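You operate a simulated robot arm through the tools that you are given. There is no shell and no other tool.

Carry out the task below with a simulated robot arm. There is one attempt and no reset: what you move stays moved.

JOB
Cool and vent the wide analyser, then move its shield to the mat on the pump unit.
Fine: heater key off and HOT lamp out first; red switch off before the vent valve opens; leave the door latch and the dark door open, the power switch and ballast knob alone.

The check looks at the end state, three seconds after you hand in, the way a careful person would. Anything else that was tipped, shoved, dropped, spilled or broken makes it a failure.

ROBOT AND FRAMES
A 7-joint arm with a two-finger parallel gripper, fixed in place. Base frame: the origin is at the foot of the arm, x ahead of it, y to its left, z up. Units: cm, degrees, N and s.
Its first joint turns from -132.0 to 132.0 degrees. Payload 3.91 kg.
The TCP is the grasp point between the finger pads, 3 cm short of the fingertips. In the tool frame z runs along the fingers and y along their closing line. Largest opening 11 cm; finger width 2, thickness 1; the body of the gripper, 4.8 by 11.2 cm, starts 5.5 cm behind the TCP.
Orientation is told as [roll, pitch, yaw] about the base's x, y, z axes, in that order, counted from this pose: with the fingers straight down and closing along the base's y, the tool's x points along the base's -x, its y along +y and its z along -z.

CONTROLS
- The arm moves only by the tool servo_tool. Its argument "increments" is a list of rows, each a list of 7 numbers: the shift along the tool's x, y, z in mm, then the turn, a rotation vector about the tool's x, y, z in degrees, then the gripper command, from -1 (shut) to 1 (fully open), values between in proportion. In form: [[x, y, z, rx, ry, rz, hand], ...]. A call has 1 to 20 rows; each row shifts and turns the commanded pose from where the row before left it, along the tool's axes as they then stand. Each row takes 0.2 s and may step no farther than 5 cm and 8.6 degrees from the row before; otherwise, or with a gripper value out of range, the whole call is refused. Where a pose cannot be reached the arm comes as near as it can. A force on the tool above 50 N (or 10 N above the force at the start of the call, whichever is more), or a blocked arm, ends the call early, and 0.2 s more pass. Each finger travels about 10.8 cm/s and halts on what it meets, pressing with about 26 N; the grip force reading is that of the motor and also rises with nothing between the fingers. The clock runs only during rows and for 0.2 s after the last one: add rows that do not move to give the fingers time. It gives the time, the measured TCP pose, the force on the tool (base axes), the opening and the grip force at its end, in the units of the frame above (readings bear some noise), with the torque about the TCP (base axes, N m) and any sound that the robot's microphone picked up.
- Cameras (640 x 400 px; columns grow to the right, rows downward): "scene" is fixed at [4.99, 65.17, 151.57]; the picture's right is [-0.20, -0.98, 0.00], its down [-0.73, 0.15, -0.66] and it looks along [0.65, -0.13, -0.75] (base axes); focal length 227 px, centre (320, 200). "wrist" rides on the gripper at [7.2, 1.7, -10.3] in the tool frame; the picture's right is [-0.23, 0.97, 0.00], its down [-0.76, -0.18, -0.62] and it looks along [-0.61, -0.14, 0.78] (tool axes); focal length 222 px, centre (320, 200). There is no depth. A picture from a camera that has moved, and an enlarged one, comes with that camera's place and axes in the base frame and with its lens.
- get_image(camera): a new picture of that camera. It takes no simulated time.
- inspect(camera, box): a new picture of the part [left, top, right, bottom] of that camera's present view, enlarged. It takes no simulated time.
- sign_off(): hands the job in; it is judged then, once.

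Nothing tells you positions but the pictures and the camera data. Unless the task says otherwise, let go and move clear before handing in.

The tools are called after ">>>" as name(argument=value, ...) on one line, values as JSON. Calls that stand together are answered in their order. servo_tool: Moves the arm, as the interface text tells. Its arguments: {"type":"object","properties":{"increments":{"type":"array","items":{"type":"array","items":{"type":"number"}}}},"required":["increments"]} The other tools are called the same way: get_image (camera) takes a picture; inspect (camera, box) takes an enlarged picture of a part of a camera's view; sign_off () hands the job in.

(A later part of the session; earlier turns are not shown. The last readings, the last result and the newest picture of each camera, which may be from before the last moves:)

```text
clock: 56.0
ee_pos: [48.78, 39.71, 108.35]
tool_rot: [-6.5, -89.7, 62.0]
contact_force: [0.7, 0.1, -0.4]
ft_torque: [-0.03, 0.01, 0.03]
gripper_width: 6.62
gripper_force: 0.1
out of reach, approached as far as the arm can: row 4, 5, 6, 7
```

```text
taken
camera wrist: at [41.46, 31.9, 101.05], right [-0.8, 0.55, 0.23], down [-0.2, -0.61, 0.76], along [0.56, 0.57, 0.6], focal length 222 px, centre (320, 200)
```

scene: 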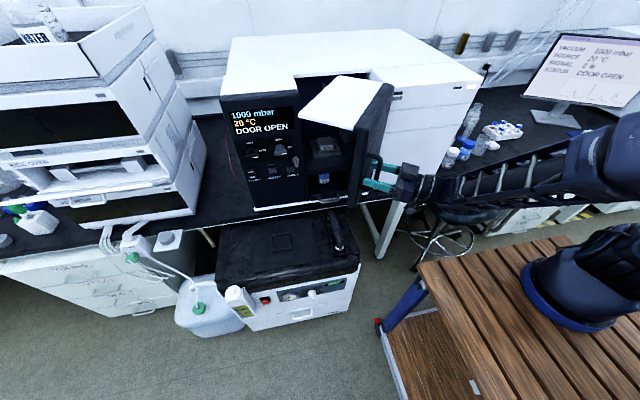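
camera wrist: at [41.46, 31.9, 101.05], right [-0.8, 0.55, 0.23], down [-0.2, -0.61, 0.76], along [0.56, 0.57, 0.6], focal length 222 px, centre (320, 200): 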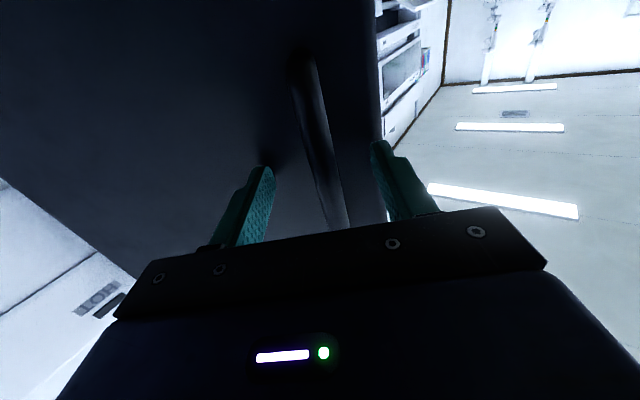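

The arm can't pull straight back from here. I'll tilt the tool (fingers dipping, wrist rising) around the vertical bar, which moves the wrist outward and lets the fingers back off.

>>> servo_tool(increments=[[0, 0, 0, 0, 7, 0, 0.2], [0, 0, 0, 0, 7, 0, 0.2], [0, 0, 0, 0, 7, 0, 0.2], [0, 0, 0, 0, 7, 0, 0.2]])

>>> get_image(camera="wrist")

>>> inspect(camera="scene", box=[280, 60, 480, 210])

```text
clock: 57.0
ee_pos: [48.7, 39.59, 108.32]
tool_rot: [-0.1, -61.6, 55.7]
contact_force: [1.0, 0.8, 0.3]
ft_torque: [-0.01, -0.01, -0.01]
gripper_width: 6.63
gripper_force: 0.1
```

```text
taken
camera wrist: at [40.22, 30.11, 106.74], right [-0.74, 0.64, 0.2], down [0.04, -0.25, 0.97], along [0.67, 0.73, 0.16], focal length 222 px, centre (320, 200)
```

wrist: 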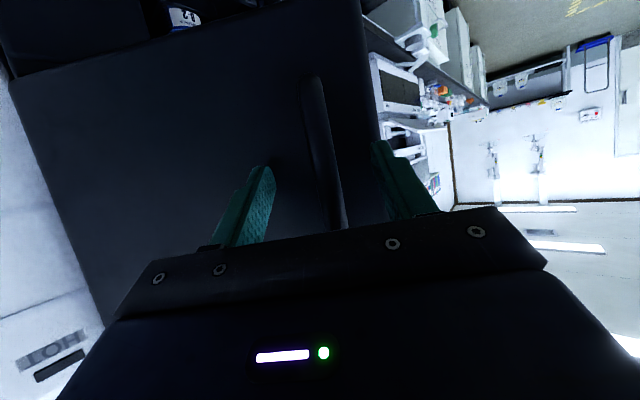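

```text
2.67 times, centred on (380, 135) of scene
camera zoom: at [4.99, 65.17, 151.57], right [-0.2, -0.98, 0.0], down [-0.73, 0.15, -0.66], along [0.65, -0.13, -0.75], focal length 606 px, centre (160, 373)
```

zoom: 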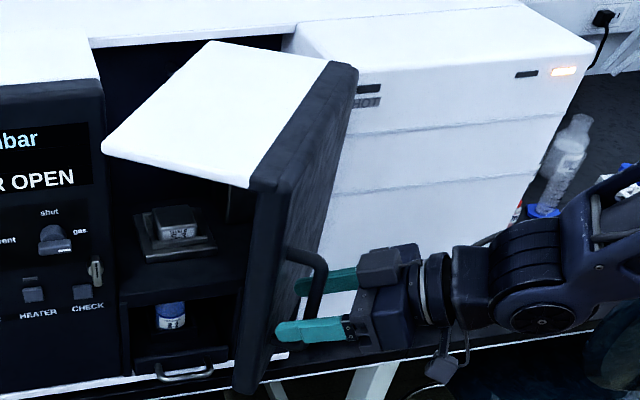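

>>> servo_tool(increments=[[0, 0, 0, 0, 7, 0, 0.2], [0, 0, 0, 0, 7, 0, 0.2], [0, 0, -15, 0, 0, 0, 0.2], [0, 0, -15, 0, 0, 0, 0.2], [0, 0, -15, 0, 0, 0, 0.2], [0, 0, -15, 0, 0, 0, 0.2]])

>>> get_image(camera="wrist")

>>> inspect(camera="scene", box=[280, 60, 480, 210])

```text
clock: 58.4
ee_pos: [46.11, 35.93, 112.33]
tool_rot: [0.1, -47.8, 55.7]
contact_force: [-0.5, 0.0, 0.3]
ft_torque: [0.02, 0.01, 0.0]
gripper_width: 6.6
gripper_force: 0.1
```

```text
taken
camera wrist: at [37.77, 26.44, 113.87], right [-0.72, 0.68, 0.17], down [0.18, -0.06, 0.98], along [0.67, 0.73, -0.08], focal length 222 px, centre (320, 200)
```

wrist: 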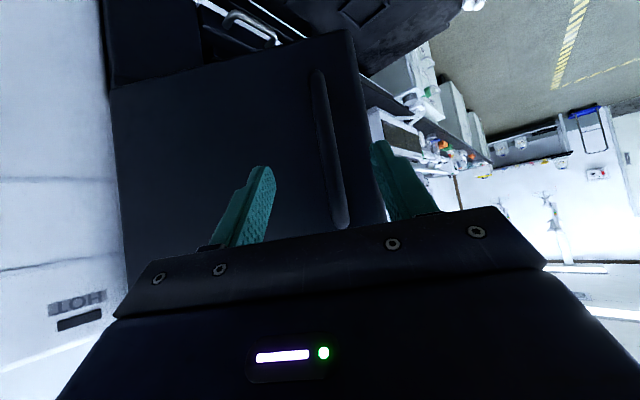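

```text
2.67 times, centred on (380, 135) of scene
camera zoom: at [4.99, 65.17, 151.57], right [-0.2, -0.98, 0.0], down [-0.73, 0.15, -0.66], along [0.65, -0.13, -0.75], focal length 606 px, centre (160, 373)
```

zoom: 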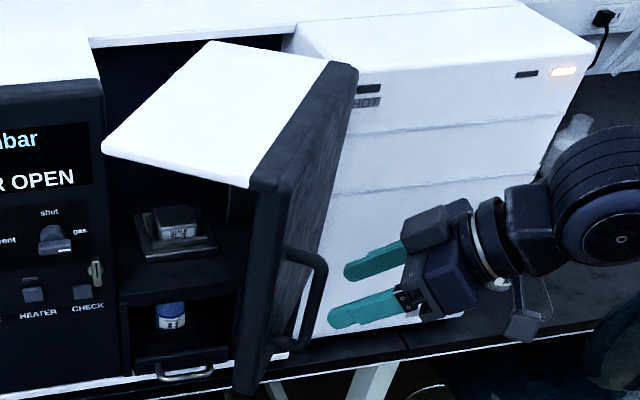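

The fingers are clear of the handle. Next I'll rise above the door and come round to its inner side to push it further open with closed fingertips.

>>> servo_tool(increments=[[0, 0, -10, 0, 0, 0, -0.5], [-33.4, 0, -30.1, 0, 0, 0, -1], [-33.4, 0, -30.1, 0, 0, 0, -1], [-33.4, 0, -30.1, 0, 0, 0, -1], [-33.4, 0, -30.1, 0, 0, 0, -1], [-33.4, 0, -30.1, 0, 0, 0, -1], [-33.4, 0, -30.1, 0, 0, 0, -1], [0, 0, 0, 0, 8, 0, -1], [0, 0, 0, 0, 8, 0, -1], [0, 0, 0, 0, 8, 0, -1], [0, 0, 0, 0, 8, 0, -1], [0, 0, 0, 0, 8, 0, -1], [0, 0, 0, 0, 7.8, 0, -1]])

>>> get_image(camera="scene")

>>> get_image(camera="wrist")

```text
clock: 61.2
ee_pos: [45.65, 35.36, 140.11]
tool_rot: [0.0, 0.1, 55.6]
contact_force: [-0.6, -0.3, 0.6]
ft_torque: [0.02, -0.04, 0.0]
gripper_width: 0.0
gripper_force: 25.9
```

```text
taken
```

scene: 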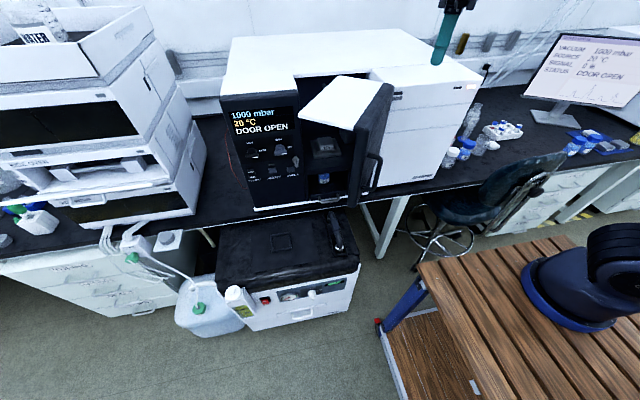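

```text
taken
camera wrist: at [40.31, 30.29, 150.34], right [-0.68, 0.74, 0.0], down [0.58, 0.53, 0.62], along [0.46, 0.42, -0.78], focal length 222 px, centre (320, 200)
```

wrist: 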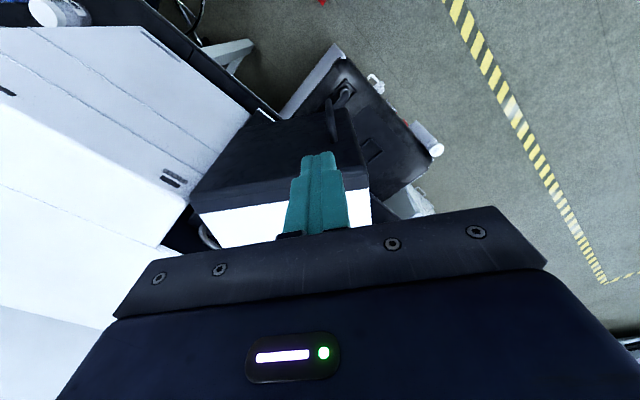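

>>> servo_tool(increments=[[0, 0, 0, 0, 0, 8.3, -1], [0, 0, 0, 0, 0, 8.3, -1], [0, 0, 0, 0, 0, 8.3, -1], [0, 0, 0, 0, 0, 8.3, -1], [0, 0, 0, 0, 0, 8.3, -1], [0, 0, 0, 0, 0, 8.3, -1], [0, 0, 0, 0, 0, 8.3, -1], [0, 0, 0, 0, 0, 8.3, -1], [0, 0, 0, 0, 0, 8.3, -1], [0, 0, 0, 0, 0, 8.3, -1], [0, 0, 0, 0, 0, 8.3, -1], [0, 0, 0, 0, 0, 8.3, -1], [0, 0, 0, 0, 0, 8.3, -1], [0, 0, 0, 0, 0, 7.7, -1]])

>>> servo_tool(increments=[[39.6, 17.1, 0, 0, 0, 0, -1], [39.6, 17.1, 0, 0, 0, 0, -1], [39.6, 17.1, 0, 0, 0, 0, -1], [39.6, 17.1, 0, 0, 0, 0, -1], [39.6, 17.1, 0, 0, 0, 0, -1], [39.6, 17.1, 0, 0, 0, 0, -1], [39.6, 17.1, 0, 0, 0, 0, -1]])

>>> get_image(camera="wrist")

>>> get_image(camera="scene")

```text
clock: 64.2
ee_pos: [45.87, 35.34, 140.12]
tool_rot: [-0.2, 0.0, -60.1]
contact_force: [-0.4, -0.3, 0.6]
ft_torque: [0.0, 0.01, 0.01]
gripper_width: 0.0
gripper_force: 26.1
```

```text
clock: 65.8
ee_pos: [42.33, 65.46, 140.06]
tool_rot: [0.0, 0.0, -60.0]
contact_force: [0.5, -1.8, 0.4]
ft_torque: [0.06, 0.0, -0.01]
gripper_width: 0.0
gripper_force: 25.8
```

```text
taken
camera wrist: at [40.18, 72.46, 150.31], right [0.96, 0.29, 0.0], down [0.23, -0.75, 0.62], along [0.18, -0.6, -0.78], focal length 222 px, centre (320, 200)
```

wrist: 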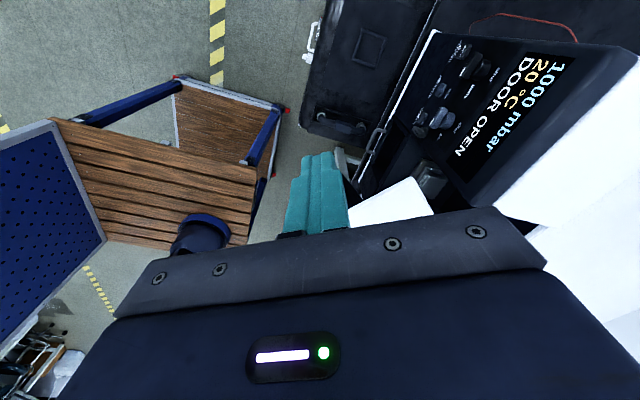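

```text
taken
```

scene: 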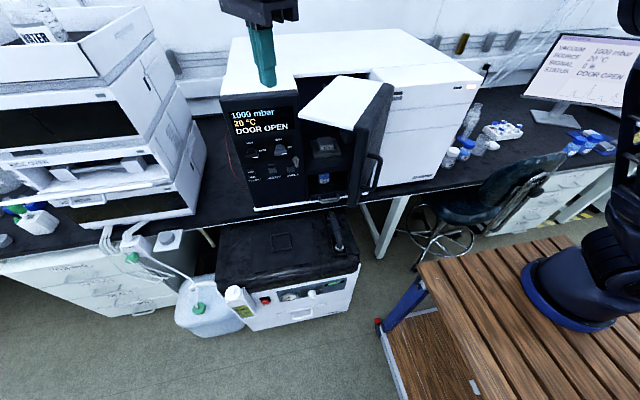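

Now I'll level the tool (pointing diagonally towards the door's inner side) and descend in front of the panel.

>>> servo_tool(increments=[[0, 0, 0, 0, -8.2, 0, -1], [0, 0, 0, 0, -8.2, 0, -1], [0, 0, 0, 0, -8.2, 0, -1], [0, 0, 0, 0, -8.2, 0, -1], [0, 0, 0, 0, -8.2, 0, -1], [0, 0, 0, 0, -8.2, 0, -1], [0, 0, 0, 0, -8.2, 0, -1], [0, 0, 0, 0, -8.2, 0, -1], [0, 0, 0, 0, -8.2, 0, -1], [0, 0, 0, 0, -8.2, 0, -1]])

>>> servo_tool(increments=[[0, 0, 0, 0, -7, 0, -1], [40, 0, 0, 0, 0, 0, -1], [40, 0, 0, 0, 0, 0, -1], [40, 0, 0, 0, 0, 0, -1], [40, 0, 0, 0, 0, 0, -1], [40, 0, 0, 0, 0, 0, -1], [40, 0, 0, 0, 0, 0, -1], [40, 0, 0, 0, 0, 0, -1], [40, 0, 0, 0, 0, 0, -1]])

>>> get_image(camera="wrist")

>>> get_image(camera="scene")

```text
clock: 68.0
ee_pos: [39.35, 62.2, 139.34]
tool_rot: [-1.2, -34.7, -59.8]
contact_force: [0.3, -0.1, 0.4]
ft_torque: [0.02, -0.03, -0.03]
gripper_width: 0.02
gripper_force: 26.3
out of reach, approached as far as the arm can: row 4, 5, 6, 7, 8, 9, 10
```

```text
clock: 70.0
ee_pos: [38.03, 63.41, 136.85]
tool_rot: [-2.0, -37.7, -58.6]
contact_force: [0.1, -0.4, 1.0]
ft_torque: [0.02, -0.01, -0.01]
gripper_width: 0.01
gripper_force: 26.5
out of reach, approached as far as the arm can: row 1, 2, 3, 4, 5, 6, 7, 8, 9
```

```text
taken
camera wrist: at [33.47, 74.6, 140.53], right [0.93, 0.34, 0.11], down [-0.02, -0.27, 0.96], along [0.36, -0.9, -0.24], focal length 222 px, centre (320, 200)
```

wrist: 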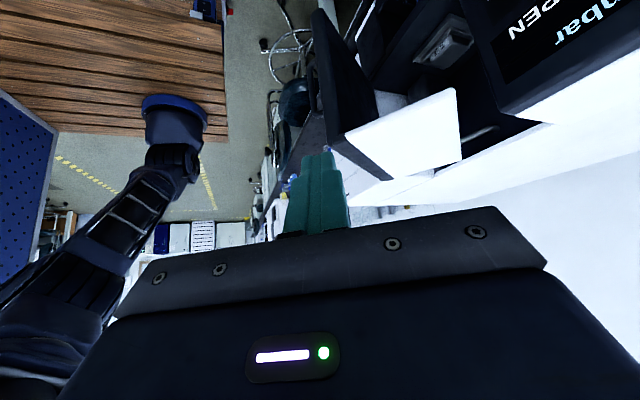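

```text
taken
```

scene: 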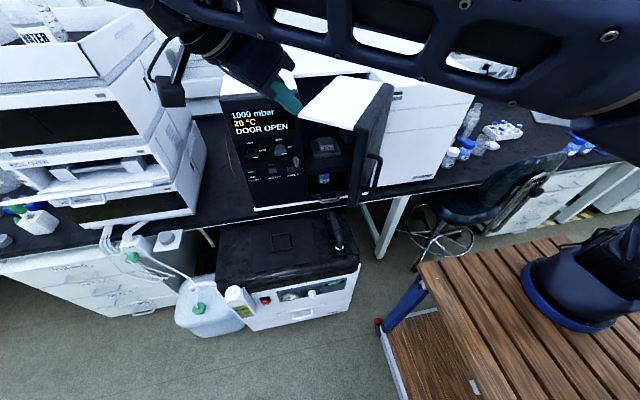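

That wrist bend is out of reach. A better way is to push the inner edge of the door's white top cover with the fingers pointing down. I'll return the tool to vertical first.

>>> servo_tool(increments=[[0, 0, -10, 0, 4, 0, -1], [0, 0, 0, 0, 8, 0, -1], [0, 0, 0, 0, 8, 0, -1]])

```text
clock: 70.8
ee_pos: [37.62, 64.07, 137.7]
tool_rot: [-1.7, -17.7, -59.3]
contact_force: [0.3, 0.8, -0.9]
ft_torque: [-0.1, -0.02, 0.01]
gripper_width: 0.02
gripper_force: 26.6
```

>>> servo_tool(increments=[[0, 0, 0, 0, 8, 0, -1], [0, 0, 0, 0, 8, 0, -1], [0, 0, 0, 0, 1.7, 0, -1], [0, 0, 0, 0, 0, -8.4, -1], [0, 0, 0, 0, 0, -8.4, -1], [0, 0, 0, 0, 0, -8.4, -1], [0, 0, 0, 0, 0, -8.4, -1], [0, 0, 0, 0, 0, -8.4, -1], [0, 0, 0, 0, 0, -8.4, -1], [0, 0, 0, 0, 0, -8.4, -1]])

>>> get_image(camera="wrist")

>>> get_image(camera="scene")

```text
clock: 73.0
ee_pos: [37.54, 63.95, 137.7]
tool_rot: [-0.9, 1.3, -0.9]
contact_force: [-0.6, 1.6, 0.0]
ft_torque: [-0.04, -0.01, 0.0]
gripper_width: 0.01
gripper_force: 26.2
```

```text
taken
camera wrist: at [30.67, 65.81, 148.07], right [0.24, 0.97, -0.02], down [0.77, -0.18, 0.61], along [0.59, -0.16, -0.79], focal length 222 px, centre (320, 200)
```

wrist: 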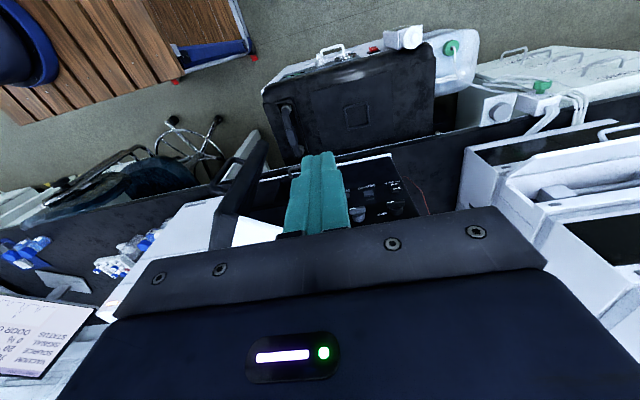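

```text
taken
```

scene: 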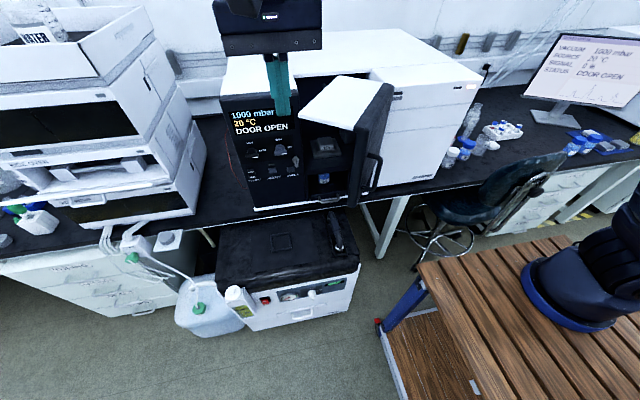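

I've located the cover's inner edge: from about (57.3, 60.2) to (79.7, 44) at z≈124. I'll place the closed fingertips just beyond it near the free corner, then lower them.

>>> servo_tool(increments=[[-41.5, -5.5, 0, 0, 0, 0, -1], [-41.5, -5.5, 0, 0, 0, 0, -1], [-41.5, -5.5, 0, 0, 0, 0, -1], [-41.5, -5.5, 0, 0, 0, 0, -1], [-41.5, -5.5, 0, 0, 0, 0, -1], [-41.5, -5.5, 0, 0, 0, 0, -1], [0, 0, 35, 0, 0, 0, -1], [0, 0, 35, 0, 0, 0, -1], [0, 0, 0, 0, 0, 0, -1]])

>>> get_image(camera="wrist")

>>> inspect(camera="scene", box=[220, 50, 420, 200])

```text
clock: 75.0
ee_pos: [62.28, 60.05, 130.01]
tool_rot: [-1.0, 1.3, -1.0]
contact_force: [-0.8, 0.2, -0.4]
ft_torque: [0.01, 0.0, 0.02]
gripper_width: 0.0
gripper_force: 26.1
```

```text
taken
camera wrist: at [55.3, 61.89, 140.44], right [0.24, 0.97, -0.02], down [0.77, -0.18, 0.61], along [0.59, -0.16, -0.79], focal length 222 px, centre (320, 200)
```

wrist: 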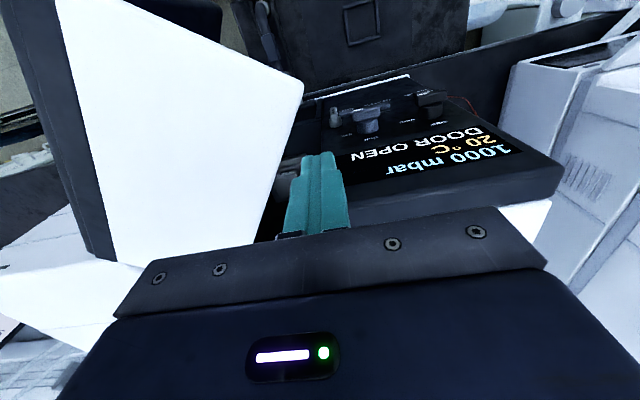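

```text
2.67 times, centred on (320, 125) of scene
camera zoom: at [4.99, 65.17, 151.57], right [-0.2, -0.98, 0.0], down [-0.73, 0.15, -0.66], along [0.65, -0.13, -0.75], focal length 606 px, centre (320, 400)
```

zoom: 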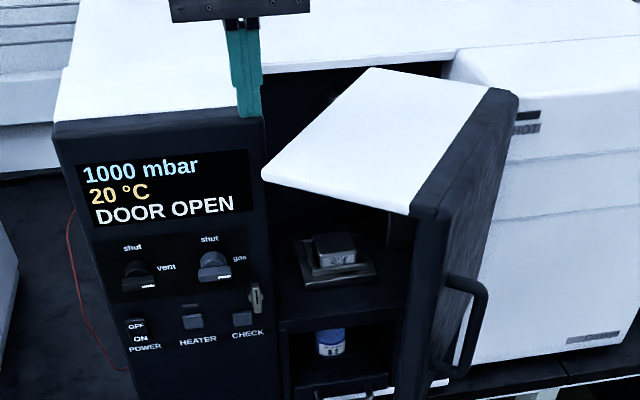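

The fingertips are just beyond the cover's inner edge. I'll lower them past its top surface, then start pushing the door wider along its arc.

>>> servo_tool(increments=[[0, 0, 25, 0, 0, 0, -1], [0, 0, 25, 0, 0, 0, -1], [0, 0, 22, 0, 0, 0, -1], [3, -9, 0, 0, 0, 0, -1], [15, -6, 0, 0, 0, 0, -1], [15, -6, 0, 0, 0, 0, -1]])

>>> get_image(camera="wrist")

>>> inspect(camera="scene", box=[220, 50, 420, 200])

```text
clock: 76.4
ee_pos: [58.79, 57.81, 123.05]
tool_rot: [-0.9, 1.3, -1.0]
contact_force: [-0.3, -0.1, -0.3]
ft_torque: [0.0, 0.03, 0.01]
gripper_width: 0.0
gripper_force: 26.7
```

```text
taken
camera wrist: at [51.86, 59.86, 133.45], right [0.24, 0.97, -0.02], down [0.77, -0.18, 0.61], along [0.59, -0.16, -0.79], focal length 222 px, centre (320, 200)
```

wrist: 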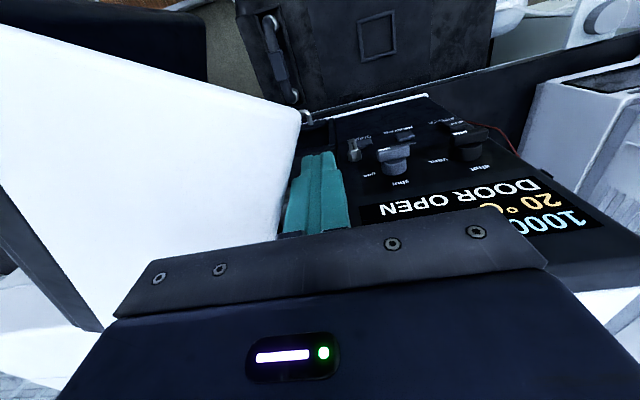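

```text
2.67 times, centred on (320, 125) of scene
camera zoom: at [4.99, 65.17, 151.57], right [-0.2, -0.98, 0.0], down [-0.73, 0.15, -0.66], along [0.65, -0.13, -0.75], focal length 606 px, centre (320, 400)
```

zoom: 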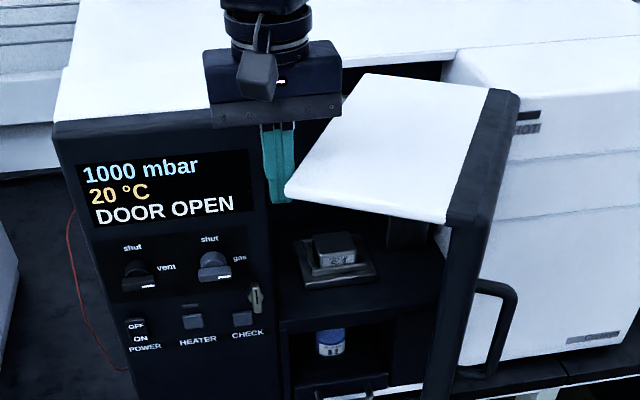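

The door is swinging as planned with very little force. Continuing the arc.

>>> servo_tool(increments=[[29, -12, 0, 0, 0, 0, -1], [21, -15, 0, 0, 0, 0, -1], [21, -15, 0, 0, 0, 0, -1], [19, -17, 0, 0, 0, 0, -1], [19, -17, 0, 0, 0, 0, -1], [15, -20, 0, 0, 0, 0, -1], [15, -20, 0, 0, 0, 0, -1]])

>>> get_image(camera="wrist")

>>> get_image(camera="scene")

```text
clock: 78.0
ee_pos: [44.61, 46.62, 123.46]
tool_rot: [-0.9, 1.4, -1.1]
contact_force: [-0.1, 0.5, 0.3]
ft_torque: [-0.02, 0.04, -0.01]
gripper_width: 0.0
gripper_force: 25.4
```

```text
taken
camera wrist: at [37.79, 48.5, 133.9], right [0.24, 0.97, -0.02], down [0.77, -0.18, 0.61], along [0.59, -0.16, -0.79], focal length 222 px, centre (320, 200)
```

wrist: 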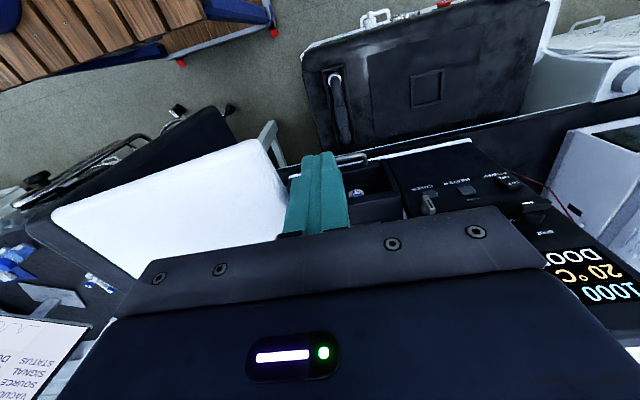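

```text
taken
```

scene: 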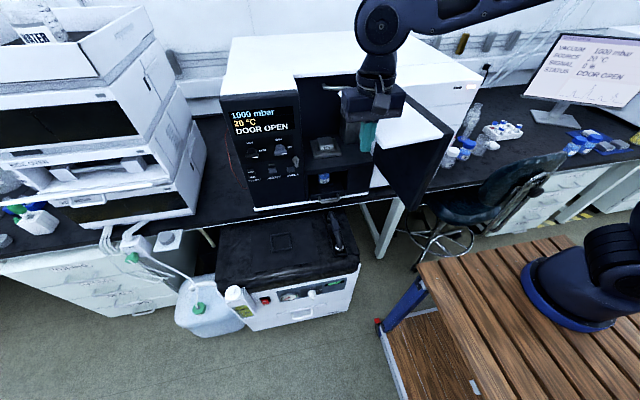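

>>> servo_tool(increments=[[10, -25, 0, 0, 0, 0, -1], [10, -25, 0, 0, 0, 0, -1], [7, -24, 0, 0, 0, 0, -1], [7, -24, 0, 0, 0, 0, -1], [3, -20, 0, 0, 0, 0, -1]])

>>> get_image(camera="wrist")

>>> get_image(camera="scene")

```text
clock: 78.9
ee_pos: [40.95, 38.35, 123.89]
tool_rot: [-0.3, 1.3, -0.6]
contact_force: [-11.4, 17.2, 0.9]
ft_torque: [-0.04, -0.02, 0.04]
gripper_width: 0.0
gripper_force: 26.4
stopped in row 4: the force on the tool passed its limit at 66 N (the readings are from after the stop); the commanded pose is now the measured one
```

```text
taken
camera wrist: at [34.04, 40.11, 134.32], right [0.24, 0.97, -0.01], down [0.77, -0.18, 0.61], along [0.59, -0.15, -0.79], focal length 222 px, centre (320, 200)
```

wrist: 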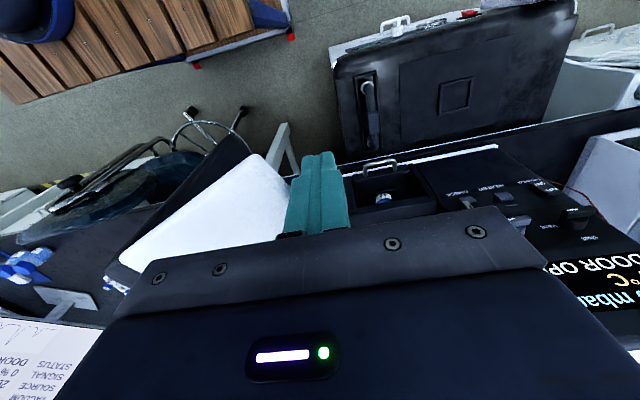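

```text
taken
```

scene: 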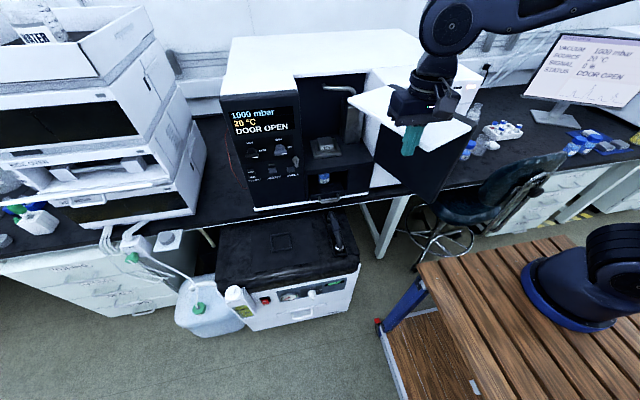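

The door is against its stop at about 118°, wide open. I'll back the fingers off, rise, and inspect the chamber interior.

>>> servo_tool(increments=[[10, 30, 0, 0, 0, 0, -1], [0, 0, -40, 0, 0, 0, -1], [0, 0, -40, 0, 0, 0, -1], [0, 30, -30, 0, 0, 0, -1]])

>>> get_image(camera="wrist")

>>> inspect(camera="scene", box=[280, 60, 440, 180])

>>> inspect(camera="scene", box=[295, 75, 385, 165])

```text
clock: 79.9
ee_pos: [40.65, 44.25, 135.02]
tool_rot: [-0.3, 1.2, -0.6]
contact_force: [0.3, 0.2, 0.8]
ft_torque: [0.05, 0.0, 0.0]
gripper_width: 0.01
gripper_force: 25.6
```

```text
taken
camera wrist: at [33.63, 46.02, 145.33], right [0.24, 0.97, -0.01], down [0.77, -0.18, 0.61], along [0.59, -0.15, -0.79], focal length 222 px, centre (320, 200)
```

wrist: 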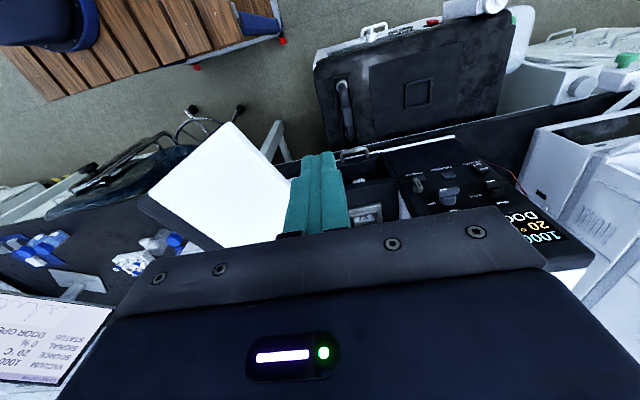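

```text
3.33 times, centred on (360, 120) of scene
camera zoom: at [4.99, 65.17, 151.57], right [-0.2, -0.98, 0.0], down [-0.73, 0.15, -0.66], along [0.65, -0.13, -0.75], focal length 758 px, centre (187, 467)
```

zoom: 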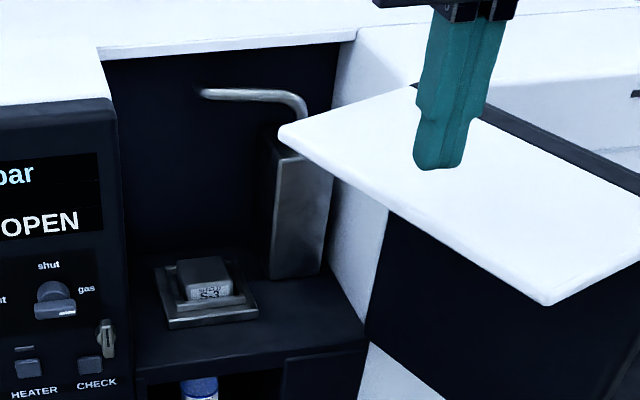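

```text
4.44 times, centred on (340, 120) of scene
camera zoom: at [4.99, 65.17, 151.57], right [-0.2, -0.98, 0.0], down [-0.73, 0.15, -0.66], along [0.65, -0.13, -0.75], focal length 1011 px, centre (231, 556)
```

zoom: 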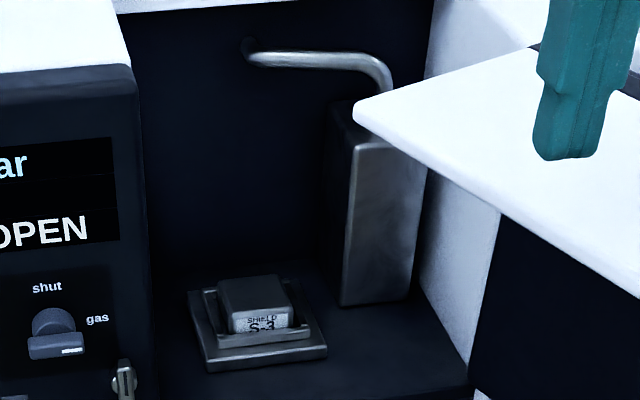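

The chamber shows the shield (S-3) near the front, with a metal tower and an overhead tube behind it and to the right. I'll get wrist close-ups to fix its position.

>>> inspect(camera="wrist", box=[335, 140, 435, 240])

>>> inspect(camera="scene", box=[305, 125, 355, 165])

>>> inspect(camera="wrist", box=[370, 50, 470, 130])

```text
4.00 times, centred on (385, 190) of wrist
camera zoom: at [33.63, 46.02, 145.33], right [0.24, 0.97, -0.01], down [0.77, -0.18, 0.61], along [0.59, -0.15, -0.79], focal length 888 px, centre (60, 240)
```

zoom: 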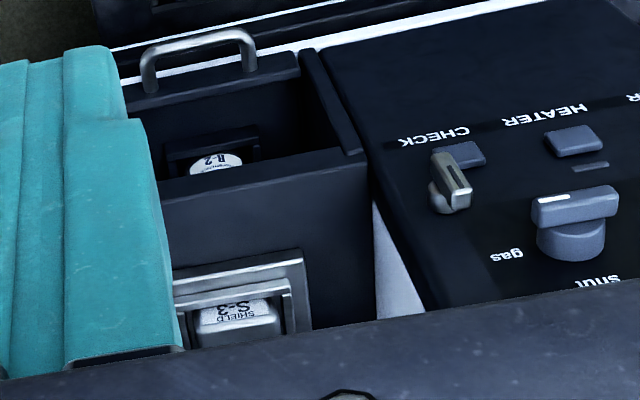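

```text
10.00 times, centred on (330, 145) of scene
camera zoom: at [4.99, 65.17, 151.57], right [-0.2, -0.98, 0.0], down [-0.73, 0.15, -0.66], along [0.65, -0.13, -0.75], focal length 2274 px, centre (220, 750)
```

zoom: 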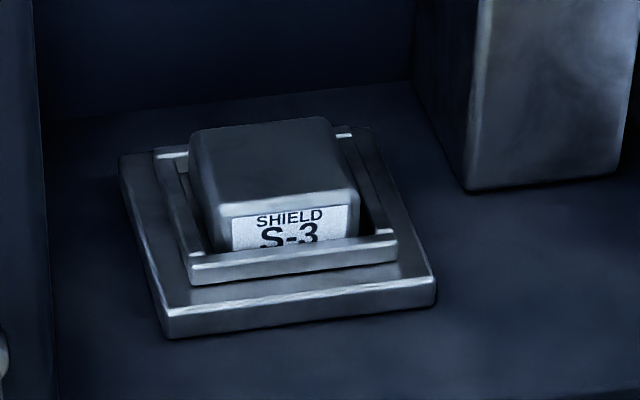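

```text
5.00 times, centred on (420, 90) of wrist
camera zoom: at [33.63, 46.02, 145.33], right [0.24, 0.97, -0.01], down [0.77, -0.18, 0.61], along [0.59, -0.15, -0.79], focal length 1111 px, centre (-180, 750)
```

zoom: 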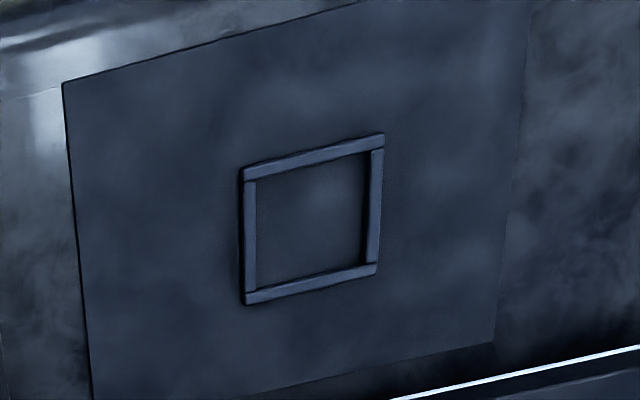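

The shield is about 5.5 cm square, centred near (79.8, 48), top at z≈99.7, in a frame whose top is at ≈98.2. The mat frame is axis-aligned, centred at (56.3, 71.0). I'll tilt the tool forward here and see how the arm lies before entering.

>>> servo_tool(increments=[[0, 40, 0, 0, 0, 0, -1], [0, 0, 0, 0, -8, 0, 0], [0, 0, 0, 0, -8, 0, 0.5], [0, 0, 0, 0, -8, 0, 0.5], [0, 0, 0, 0, -8, 0, 0.5], [0, 0, 0, 0, -8, 0, 0.5], [0, 0, 0, 0, -8, 0, 0.5]])

>>> get_image(camera="wrist")

>>> get_image(camera="scene")

```text
clock: 81.5
ee_pos: [40.55, 48.19, 134.86]
tool_rot: [-0.5, -46.9, -0.3]
contact_force: [0.6, 0.3, -0.1]
ft_torque: [-0.01, 0.03, -0.04]
gripper_width: 8.25
gripper_force: 0.0
```

```text
taken
camera wrist: at [28.11, 49.99, 136.54], right [0.17, 0.97, 0.16], down [0.06, -0.17, 0.98], along [0.98, -0.15, -0.09], focal length 222 px, centre (320, 200)
```

wrist: 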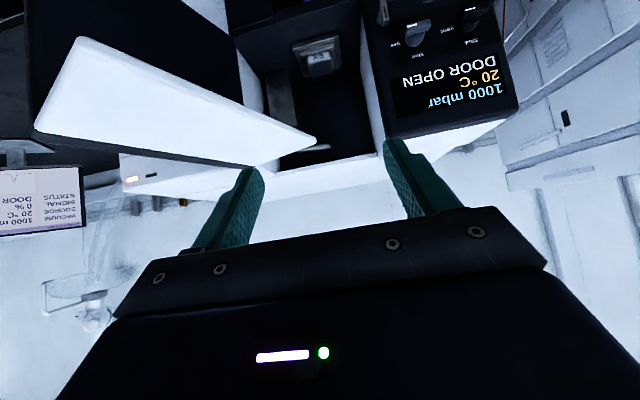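

```text
taken
```

scene: 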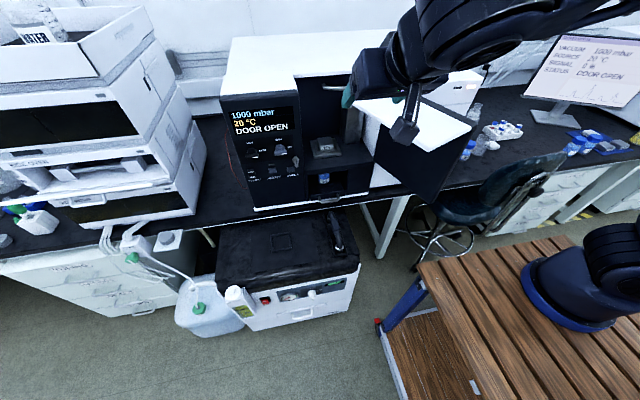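

The forearm currently comes in from the right, over the door cover. I'll move left and level the tool in front of the panel, where the forearm previously lay along the tool direction, then check.

>>> servo_tool(increments=[[0, 40, 0, 0, 0, 0, 0.5], [0, 40, 0, 0, 0, 0, 0.5], [0, 40, 0, 0, 0, 0, 0.5], [0, 0, 0, 0, -8, 0, 0.5], [0, 0, 0, 0, -8, 0, 0.5], [0, 0, 0, 0, -8, 0, 0.5], [0, 0, 0, 0, -8, 0, 0.5], [0, 0, 0, 0, -8, 0, 0.5], [40, 0, 0, 0, 0, 0, 0.5], [40, 0, 0, 0, 0, 0, 0.5], [40, 0, 0, 0, 0, 0, 0.5], [40, 0, 0, 0, 0, 0, 0.5], [40, 0, 0, 0, 0, 0, 0.5], [40, 0, 0, 0, 0, 0, 0.5]])

>>> get_image(camera="scene")

```text
clock: 84.5
ee_pos: [39.23, 59.93, 110.85]
tool_rot: [-6.4, -86.8, 5.7]
contact_force: [-0.6, -0.1, 0.8]
ft_torque: [0.01, 0.01, 0.02]
gripper_width: 8.25
gripper_force: 0.0
```

```text
taken
```

scene: 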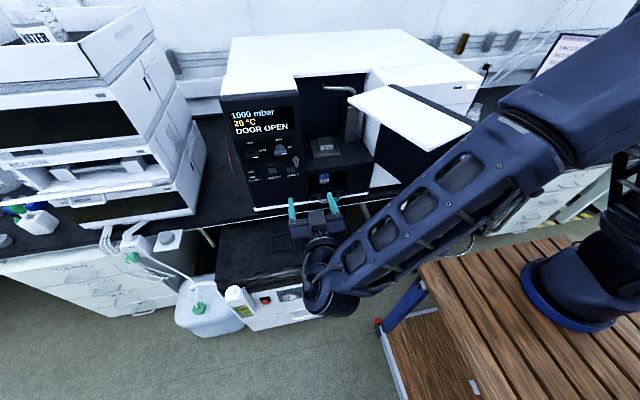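

The elbow is still on the right. Earlier, after passing near (24.6, 74.5, 103), the elbow lay behind and to the left, so I'll go back through that pose.

>>> servo_tool(increments=[[0, 30, -30, 0, 0, 0, 0.5], [0, 30, -30, 0, 0, 0, 0.5], [0, 30, -30, 0, 0, 0, 0.5], [0, 30, -30, 0, 0, 0, 0.5], [0, 20, -30, 0, 0, 0, 0.5], [40, 0, 0, 0, 0, 0, 0.5], [40, 0, 0, 0, 0, 0, 0.5], [0, 0, 0, 0, 7, 0, 0.5], [0, 0, 0, 0, 7, 0, 0.5], [0, 0, 0, 0, 7, 0, 0.5], [0, 0, 0, 0, 7, 0, 0.5]])

>>> get_image(camera="scene")

```text
clock: 86.9
ee_pos: [24.1, 74.24, 103.51]
tool_rot: [-0.8, -58.7, 0.0]
contact_force: [0.1, 0.8, 0.6]
ft_torque: [0.0, -0.06, 0.01]
gripper_width: 8.23
gripper_force: 0.1
```

```text
taken
```

scene: 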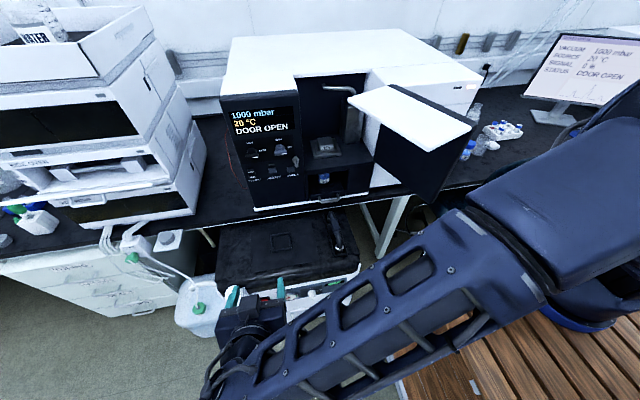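

The elbow is still on the right. It swung round earlier only when I went low in front of the pump, so I'll repeat that descent in free space, then rise.

>>> servo_tool(increments=[[38.6, 6, 23, 0, 0, 0, 0.5], [38.6, 6, 23, 0, 0, 0, 0.5], [38.6, 6, 23, 0, 0, 0, 0.5], [38.6, 6, 23, 0, 0, 0, 0.5], [38.6, 6, 23, 0, 0, 0, 0.5], [38.6, 6, 23, 0, 0, 0, 0.5], [38.6, 6, 23, 0, 0, 0, 0.5], [38.6, 6, 23, 0, 0, 0, 0.5], [38.6, 6, 23, 0, 0, 0, 0.5], [38.6, 6, 23, 0, 0, 0, 0.5]])

>>> get_image(camera="scene")

```text
clock: 89.1
ee_pos: [23.89, 80.09, 58.65]
tool_rot: [-0.6, -58.8, -0.2]
contact_force: [-0.5, 0.7, 0.2]
ft_torque: [0.01, 0.04, -0.06]
gripper_width: 8.28
gripper_force: 0.0
```

```text
taken
```

scene: 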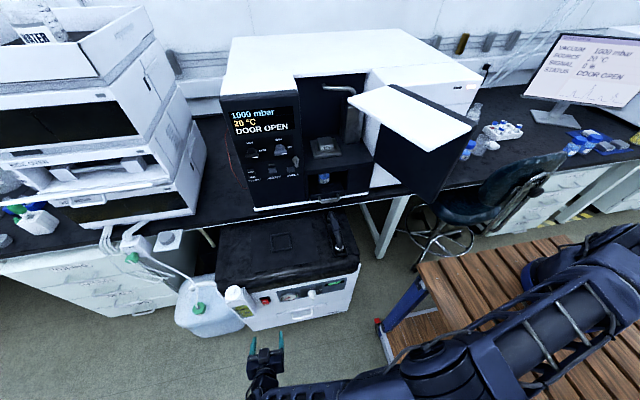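

The elbow is now low and behind. Rising again while keeping this arm shape.

>>> servo_tool(increments=[[-38.6, -6, -23, 0, 0, 0, 0.5], [-38.6, -6, -23, 0, 0, 0, 0.5], [-38.6, -6, -23, 0, 0, 0, 0.5], [-38.6, -6, -23, 0, 0, 0, 0.5], [-38.6, -6, -23, 0, 0, 0, 0.5], [-38.6, -6, -23, 0, 0, 0, 0.5], [-38.6, -6, -23, 0, 0, 0, 0.5], [-38.6, -6, -23, 0, 0, 0, 0.5], [-38.6, -6, -23, 0, 0, 0, 0.5], [-38.6, -6, -23, 0, 0, 0, 0.5], [0, 0, 0, 0, -7.5, 0, 0.5], [0, 0, 0, 0, -7.5, 0, 0.5], [0, 0, 0, 0, -7.5, 0, 0.5], [0, 0, 0, 0, -7.5, 0, 0.5]])

>>> get_image(camera="scene")

```text
clock: 92.1
ee_pos: [24.11, 74.21, 103.56]
tool_rot: [-16.6, -88.7, 15.9]
contact_force: [0.6, 0.1, 0.9]
ft_torque: [0.0, -0.04, 0.01]
gripper_width: 8.24
gripper_force: 0.0
```

```text
taken
```

scene: 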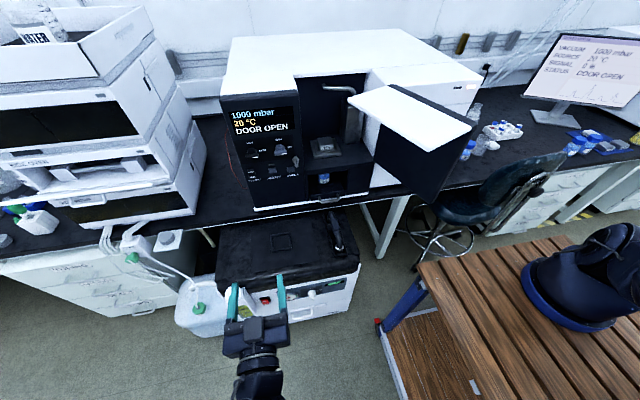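

The arm is now arranged with the elbow behind-left. I'll move in front of the chamber and tilt to about 55° below... i.e. pitch −55, then look at the shield.

>>> servo_tool(increments=[[-5, -36, 28, 0, 0, 0, 0.3], [-5, -36, 28, 0, 0, 0, 0.3], [-5, -36, 28, 0, 0, 0, 0.3], [-5, -36, 28, 0, 0, 0, 0.3], [-5, -36, 28, 0, 0, 0, 0.3], [-5, -36, 28, 0, 0, 0, 0.3], [-5, -36, 28, 0, 0, 0, 0.3], [0, 0, 0, 0, 8.4, 0, 0.3], [0, 0, 0, 0, 8.4, 0, 0.3], [0, 0, 0, 0, 8.4, 0, 0.3], [0, 0, 0, 0, 8.4, 0, 0.3]])

>>> get_image(camera="scene")

>>> get_image(camera="wrist")

```text
clock: 94.5
ee_pos: [43.36, 48.97, 106.78]
tool_rot: [-0.8, -55.1, 0.0]
contact_force: [-0.5, 0.3, -0.6]
ft_torque: [-0.04, -0.02, -0.01]
gripper_width: 7.14
gripper_force: 0.1
```

```text
taken
```

scene: 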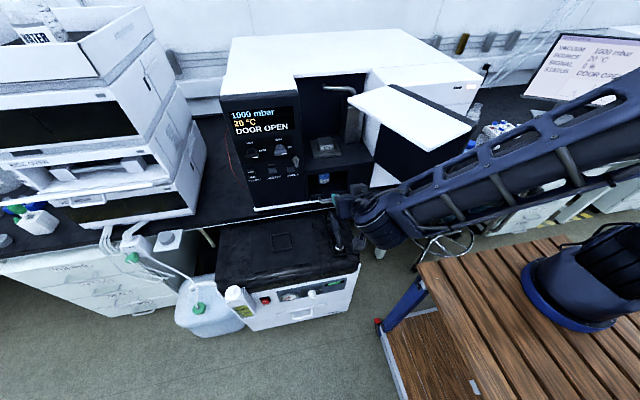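

```text
taken
camera wrist: at [30.79, 50.62, 106.73], right [0.14, 0.97, 0.18], down [-0.08, -0.17, 0.98], along [0.99, -0.15, 0.05], focal length 222 px, centre (320, 200)
```

wrist: 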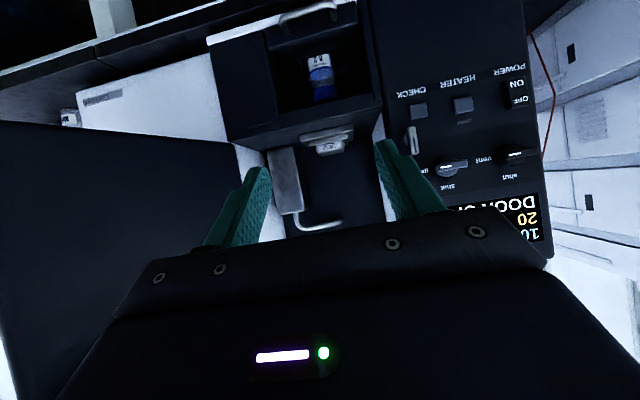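

>>> servo_tool(increments=[[0, 0, 0, 0, -8, 0, 0.3], [0, 0, 0, 0, -8, 0, 0.3], [0, 0, 0, 0, -8, 0, 0.3], [0, 0, 0, 0, -8, 0, 0.3]])

>>> get_image(camera="scene")

```text
clock: 95.5
ee_pos: [43.56, 48.88, 106.9]
tool_rot: [-6.4, -87.3, 5.7]
contact_force: [1.0, -0.7, 0.5]
ft_torque: [0.02, 0.02, 0.03]
gripper_width: 7.13
gripper_force: 0.1
```

```text
taken
```

scene: 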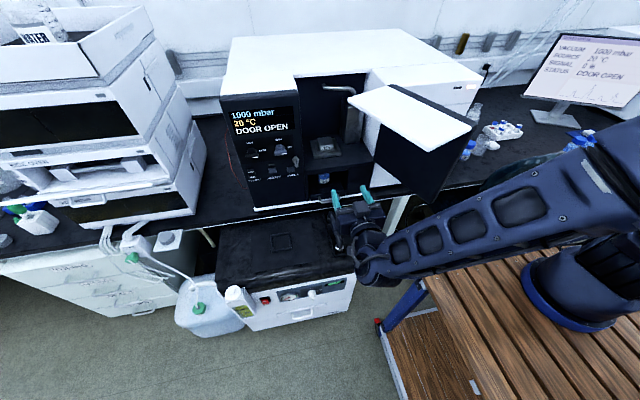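

The elbow flips when the wrist passes close to the base. I'll repeat the dip, then drive forward along y≈74 first and only afterwards move across, as happened the first time.

>>> servo_tool(increments=[[0, 32, -24, 0, 0, 0, 0.3], [0, 32, -24, 0, 0, 0, 0.3], [0, 32, -24, 0, 0, 0, 0.3], [0, 32, -24, 0, 0, 0, 0.3], [0, 32, -24, 0, 0, 0, 0.3], [0, 32, -24, 0, 0, 0, 0.3], [0, 32, -24, 0, 0, 0, 0.3], [0, 32, -24, 0, 0, 0, 0.3], [40, 0, 0, 0, 7, 0, 0.3], [0, 0, 0, 0, 7, 0, 0.3], [0, 0, 0, 0, 7, 0, 0.3], [0, 0, 0, 0, 7, 0, 0.3]])

>>> servo_tool(increments=[[38.6, 6, 23, 0, 0, 0, 0.3], [38.6, 6, 23, 0, 0, 0, 0.3], [38.6, 6, 23, 0, 0, 0, 0.3], [38.6, 6, 23, 0, 0, 0, 0.3], [38.6, 6, 23, 0, 0, 0, 0.3], [38.6, 6, 23, 0, 0, 0, 0.3], [38.6, 6, 23, 0, 0, 0, 0.3], [38.6, 6, 23, 0, 0, 0, 0.3], [38.6, 6, 23, 0, 0, 0, 0.3]])

>>> servo_tool(increments=[[-38.6, -6, -23, 0, 0, 0, 0.3], [-38.6, -6, -23, 0, 0, 0, 0.3], [-38.6, -6, -23, 0, 0, 0, 0.3], [-38.6, -6, -23, 0, 0, 0, 0.3], [-38.6, -6, -23, 0, 0, 0, 0.3], [-38.6, -6, -23, 0, 0, 0, 0.3], [-38.6, -6, -23, 0, 0, 0, 0.3], [-38.6, -6, -23, 0, 0, 0, 0.3], [-38.6, -6, -23, 0, 0, 0, 0.3], [-38.6, -6, -23, 0, 0, 0, 0.3], [0, 0, 0, 0, -7.5, 0, 0.3], [0, 0, 0, 0, -7.5, 0, 0.3], [0, 0, 0, 0, -7.5, 0, 0.3], [0, 0, 0, 0, -7.5, 0, 0.3]])

>>> get_image(camera="scene")

```text
clock: 98.1
ee_pos: [24.31, 74.72, 103.6]
tool_rot: [-0.7, -59.1, 0.0]
contact_force: [0.0, 0.1, -0.6]
ft_torque: [0.01, -0.08, -0.04]
gripper_width: 7.14
gripper_force: 0.0
```

```text
clock: 100.1
ee_pos: [24.42, 79.94, 63.17]
tool_rot: [-0.4, -59.1, -0.2]
contact_force: [0.7, -0.4, 1.1]
ft_torque: [-0.01, 0.01, -0.01]
gripper_width: 7.15
gripper_force: 0.1
```

```text
clock: 103.1
ee_pos: [24.44, 74.05, 108.17]
tool_rot: [-23.1, -89.2, 22.4]
contact_force: [-0.3, 0.5, 0.3]
ft_torque: [0.01, 0.0, 0.01]
gripper_width: 7.16
gripper_force: 0.0
```

```text
taken
```

scene: 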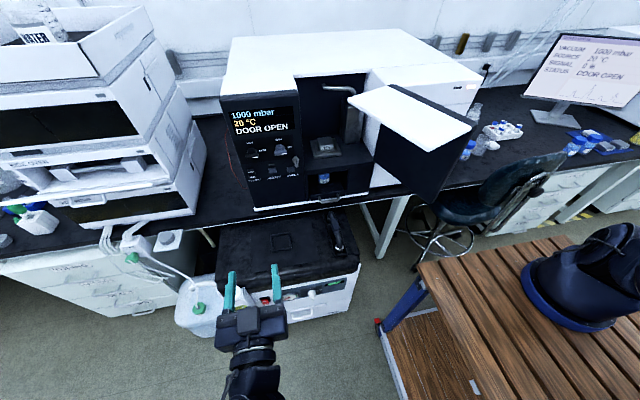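

>>> servo_tool(increments=[[0, 0, 42, 0, 0, 0.7, 0.3], [0, 0, 42, 0, 0, 0, 0.3], [0, 0, 42, 0, 0, 0, 0.3], [0, 0, 42, 0, 0, 0, 0.3], [0, 0, 42, 0, 0, 0, 0.3], [0, 0, 42, 0, 0, 0, 0.3], [0, 0, 42, 0, 0, 0, 0.3], [0, -43, 0, 0, 0, 0, 0.3], [0, -43, 0, 0, 0, 0, 0.3], [0, -43, 0, 0, 0, 0, 0.3], [0, -43, 0, 0, 0, 0, 0.3], [0, -43, 0, 0, 0, 0, 0.3]])

>>> get_image(camera="scene")

>>> get_image(camera="wrist")

```text
clock: 105.7
ee_pos: [53.5, 52.24, 107.53]
tool_rot: [21.2, -89.2, -21.9]
contact_force: [-0.2, 1.0, 0.7]
ft_torque: [0.03, -0.02, -0.04]
gripper_width: 7.13
gripper_force: 0.0
```

```text
taken
```

scene: 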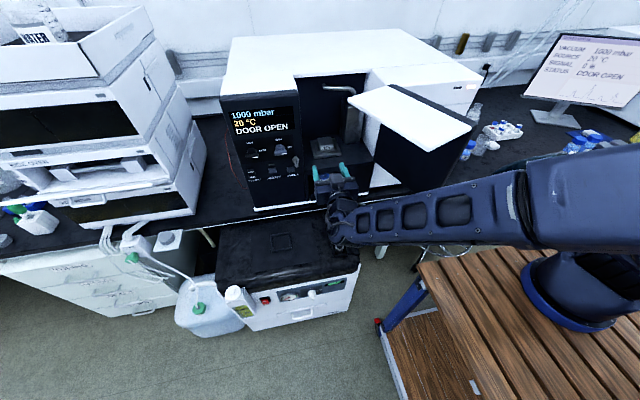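

```text
taken
camera wrist: at [43.11, 54.03, 100.35], right [0.01, 0.97, 0.23], down [-0.61, -0.17, 0.77], along [0.79, -0.15, 0.6], focal length 222 px, centre (320, 200)
```

wrist: 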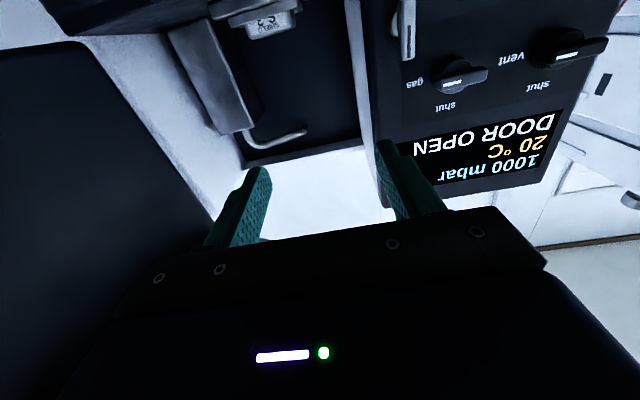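

The elbow drifted right during the sideways move. Earlier that move was made with the hand rolled 90°, so I'll go back left, check the arm, and repeat it that way.

>>> servo_tool(increments=[[0, 43, 0, 0, 0, 0, 0.3], [0, 43, 0, 0, 0, 0, 0.3], [0, 43, 0, 0, 0, 0, 0.3], [0, 43, 0, 0, 0, 0, 0.3], [0, 43, 0, 0, 0, 0, 0.3]])

>>> get_image(camera="scene")

>>> servo_tool(increments=[[0, 0, -20, 0, 0, 8.2, 0.3], [0, 0, -20, 0, 0, 8.2, 0.3], [0, 0, 0, 0, 0, 8.2, 0.3], [0, 0, 0, 0, 0, 8.2, 0.3], [0, 0, 0, 0, 0, 8.2, 0.3], [0, 0, 0, 0, 0, 8.2, 0.3], [0, 0, 0, 0, 0, 8.2, 0.3], [0, 0, 0, 0, 0, 8.2, 0.3], [0, 0, 0, 0, 0, 8.2, 0.3], [0, 0, 0, 0, 0, 8.2, 0.3], [0, 0, 0, 0, 0, 8, 0.3]])

>>> get_image(camera="scene")

```text
clock: 106.9
ee_pos: [53.75, 73.67, 107.68]
tool_rot: [22.8, -89.2, -23.5]
contact_force: [-1.2, -0.6, 0.6]
ft_torque: [-0.01, 0.05, -0.02]
gripper_width: 7.14
gripper_force: 0.0
```

```text
taken
```

scene: 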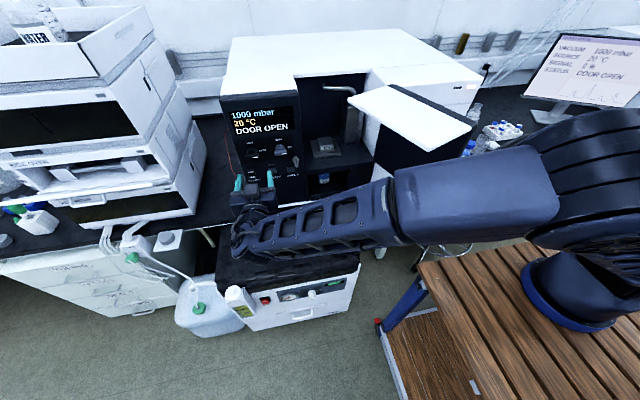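

```text
clock: 109.3
ee_pos: [49.8, 73.76, 107.8]
tool_rot: [89.3, 0.6, -90.7]
contact_force: [-1.4, 0.6, 0.3]
ft_torque: [0.01, 0.02, 0.05]
gripper_width: 7.16
gripper_force: 0.1
```

```text
taken
```

scene: 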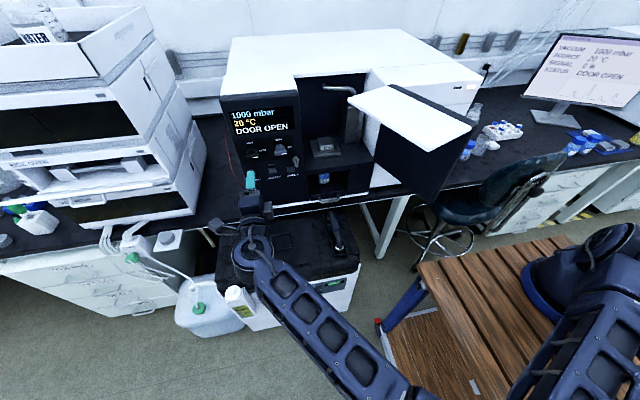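

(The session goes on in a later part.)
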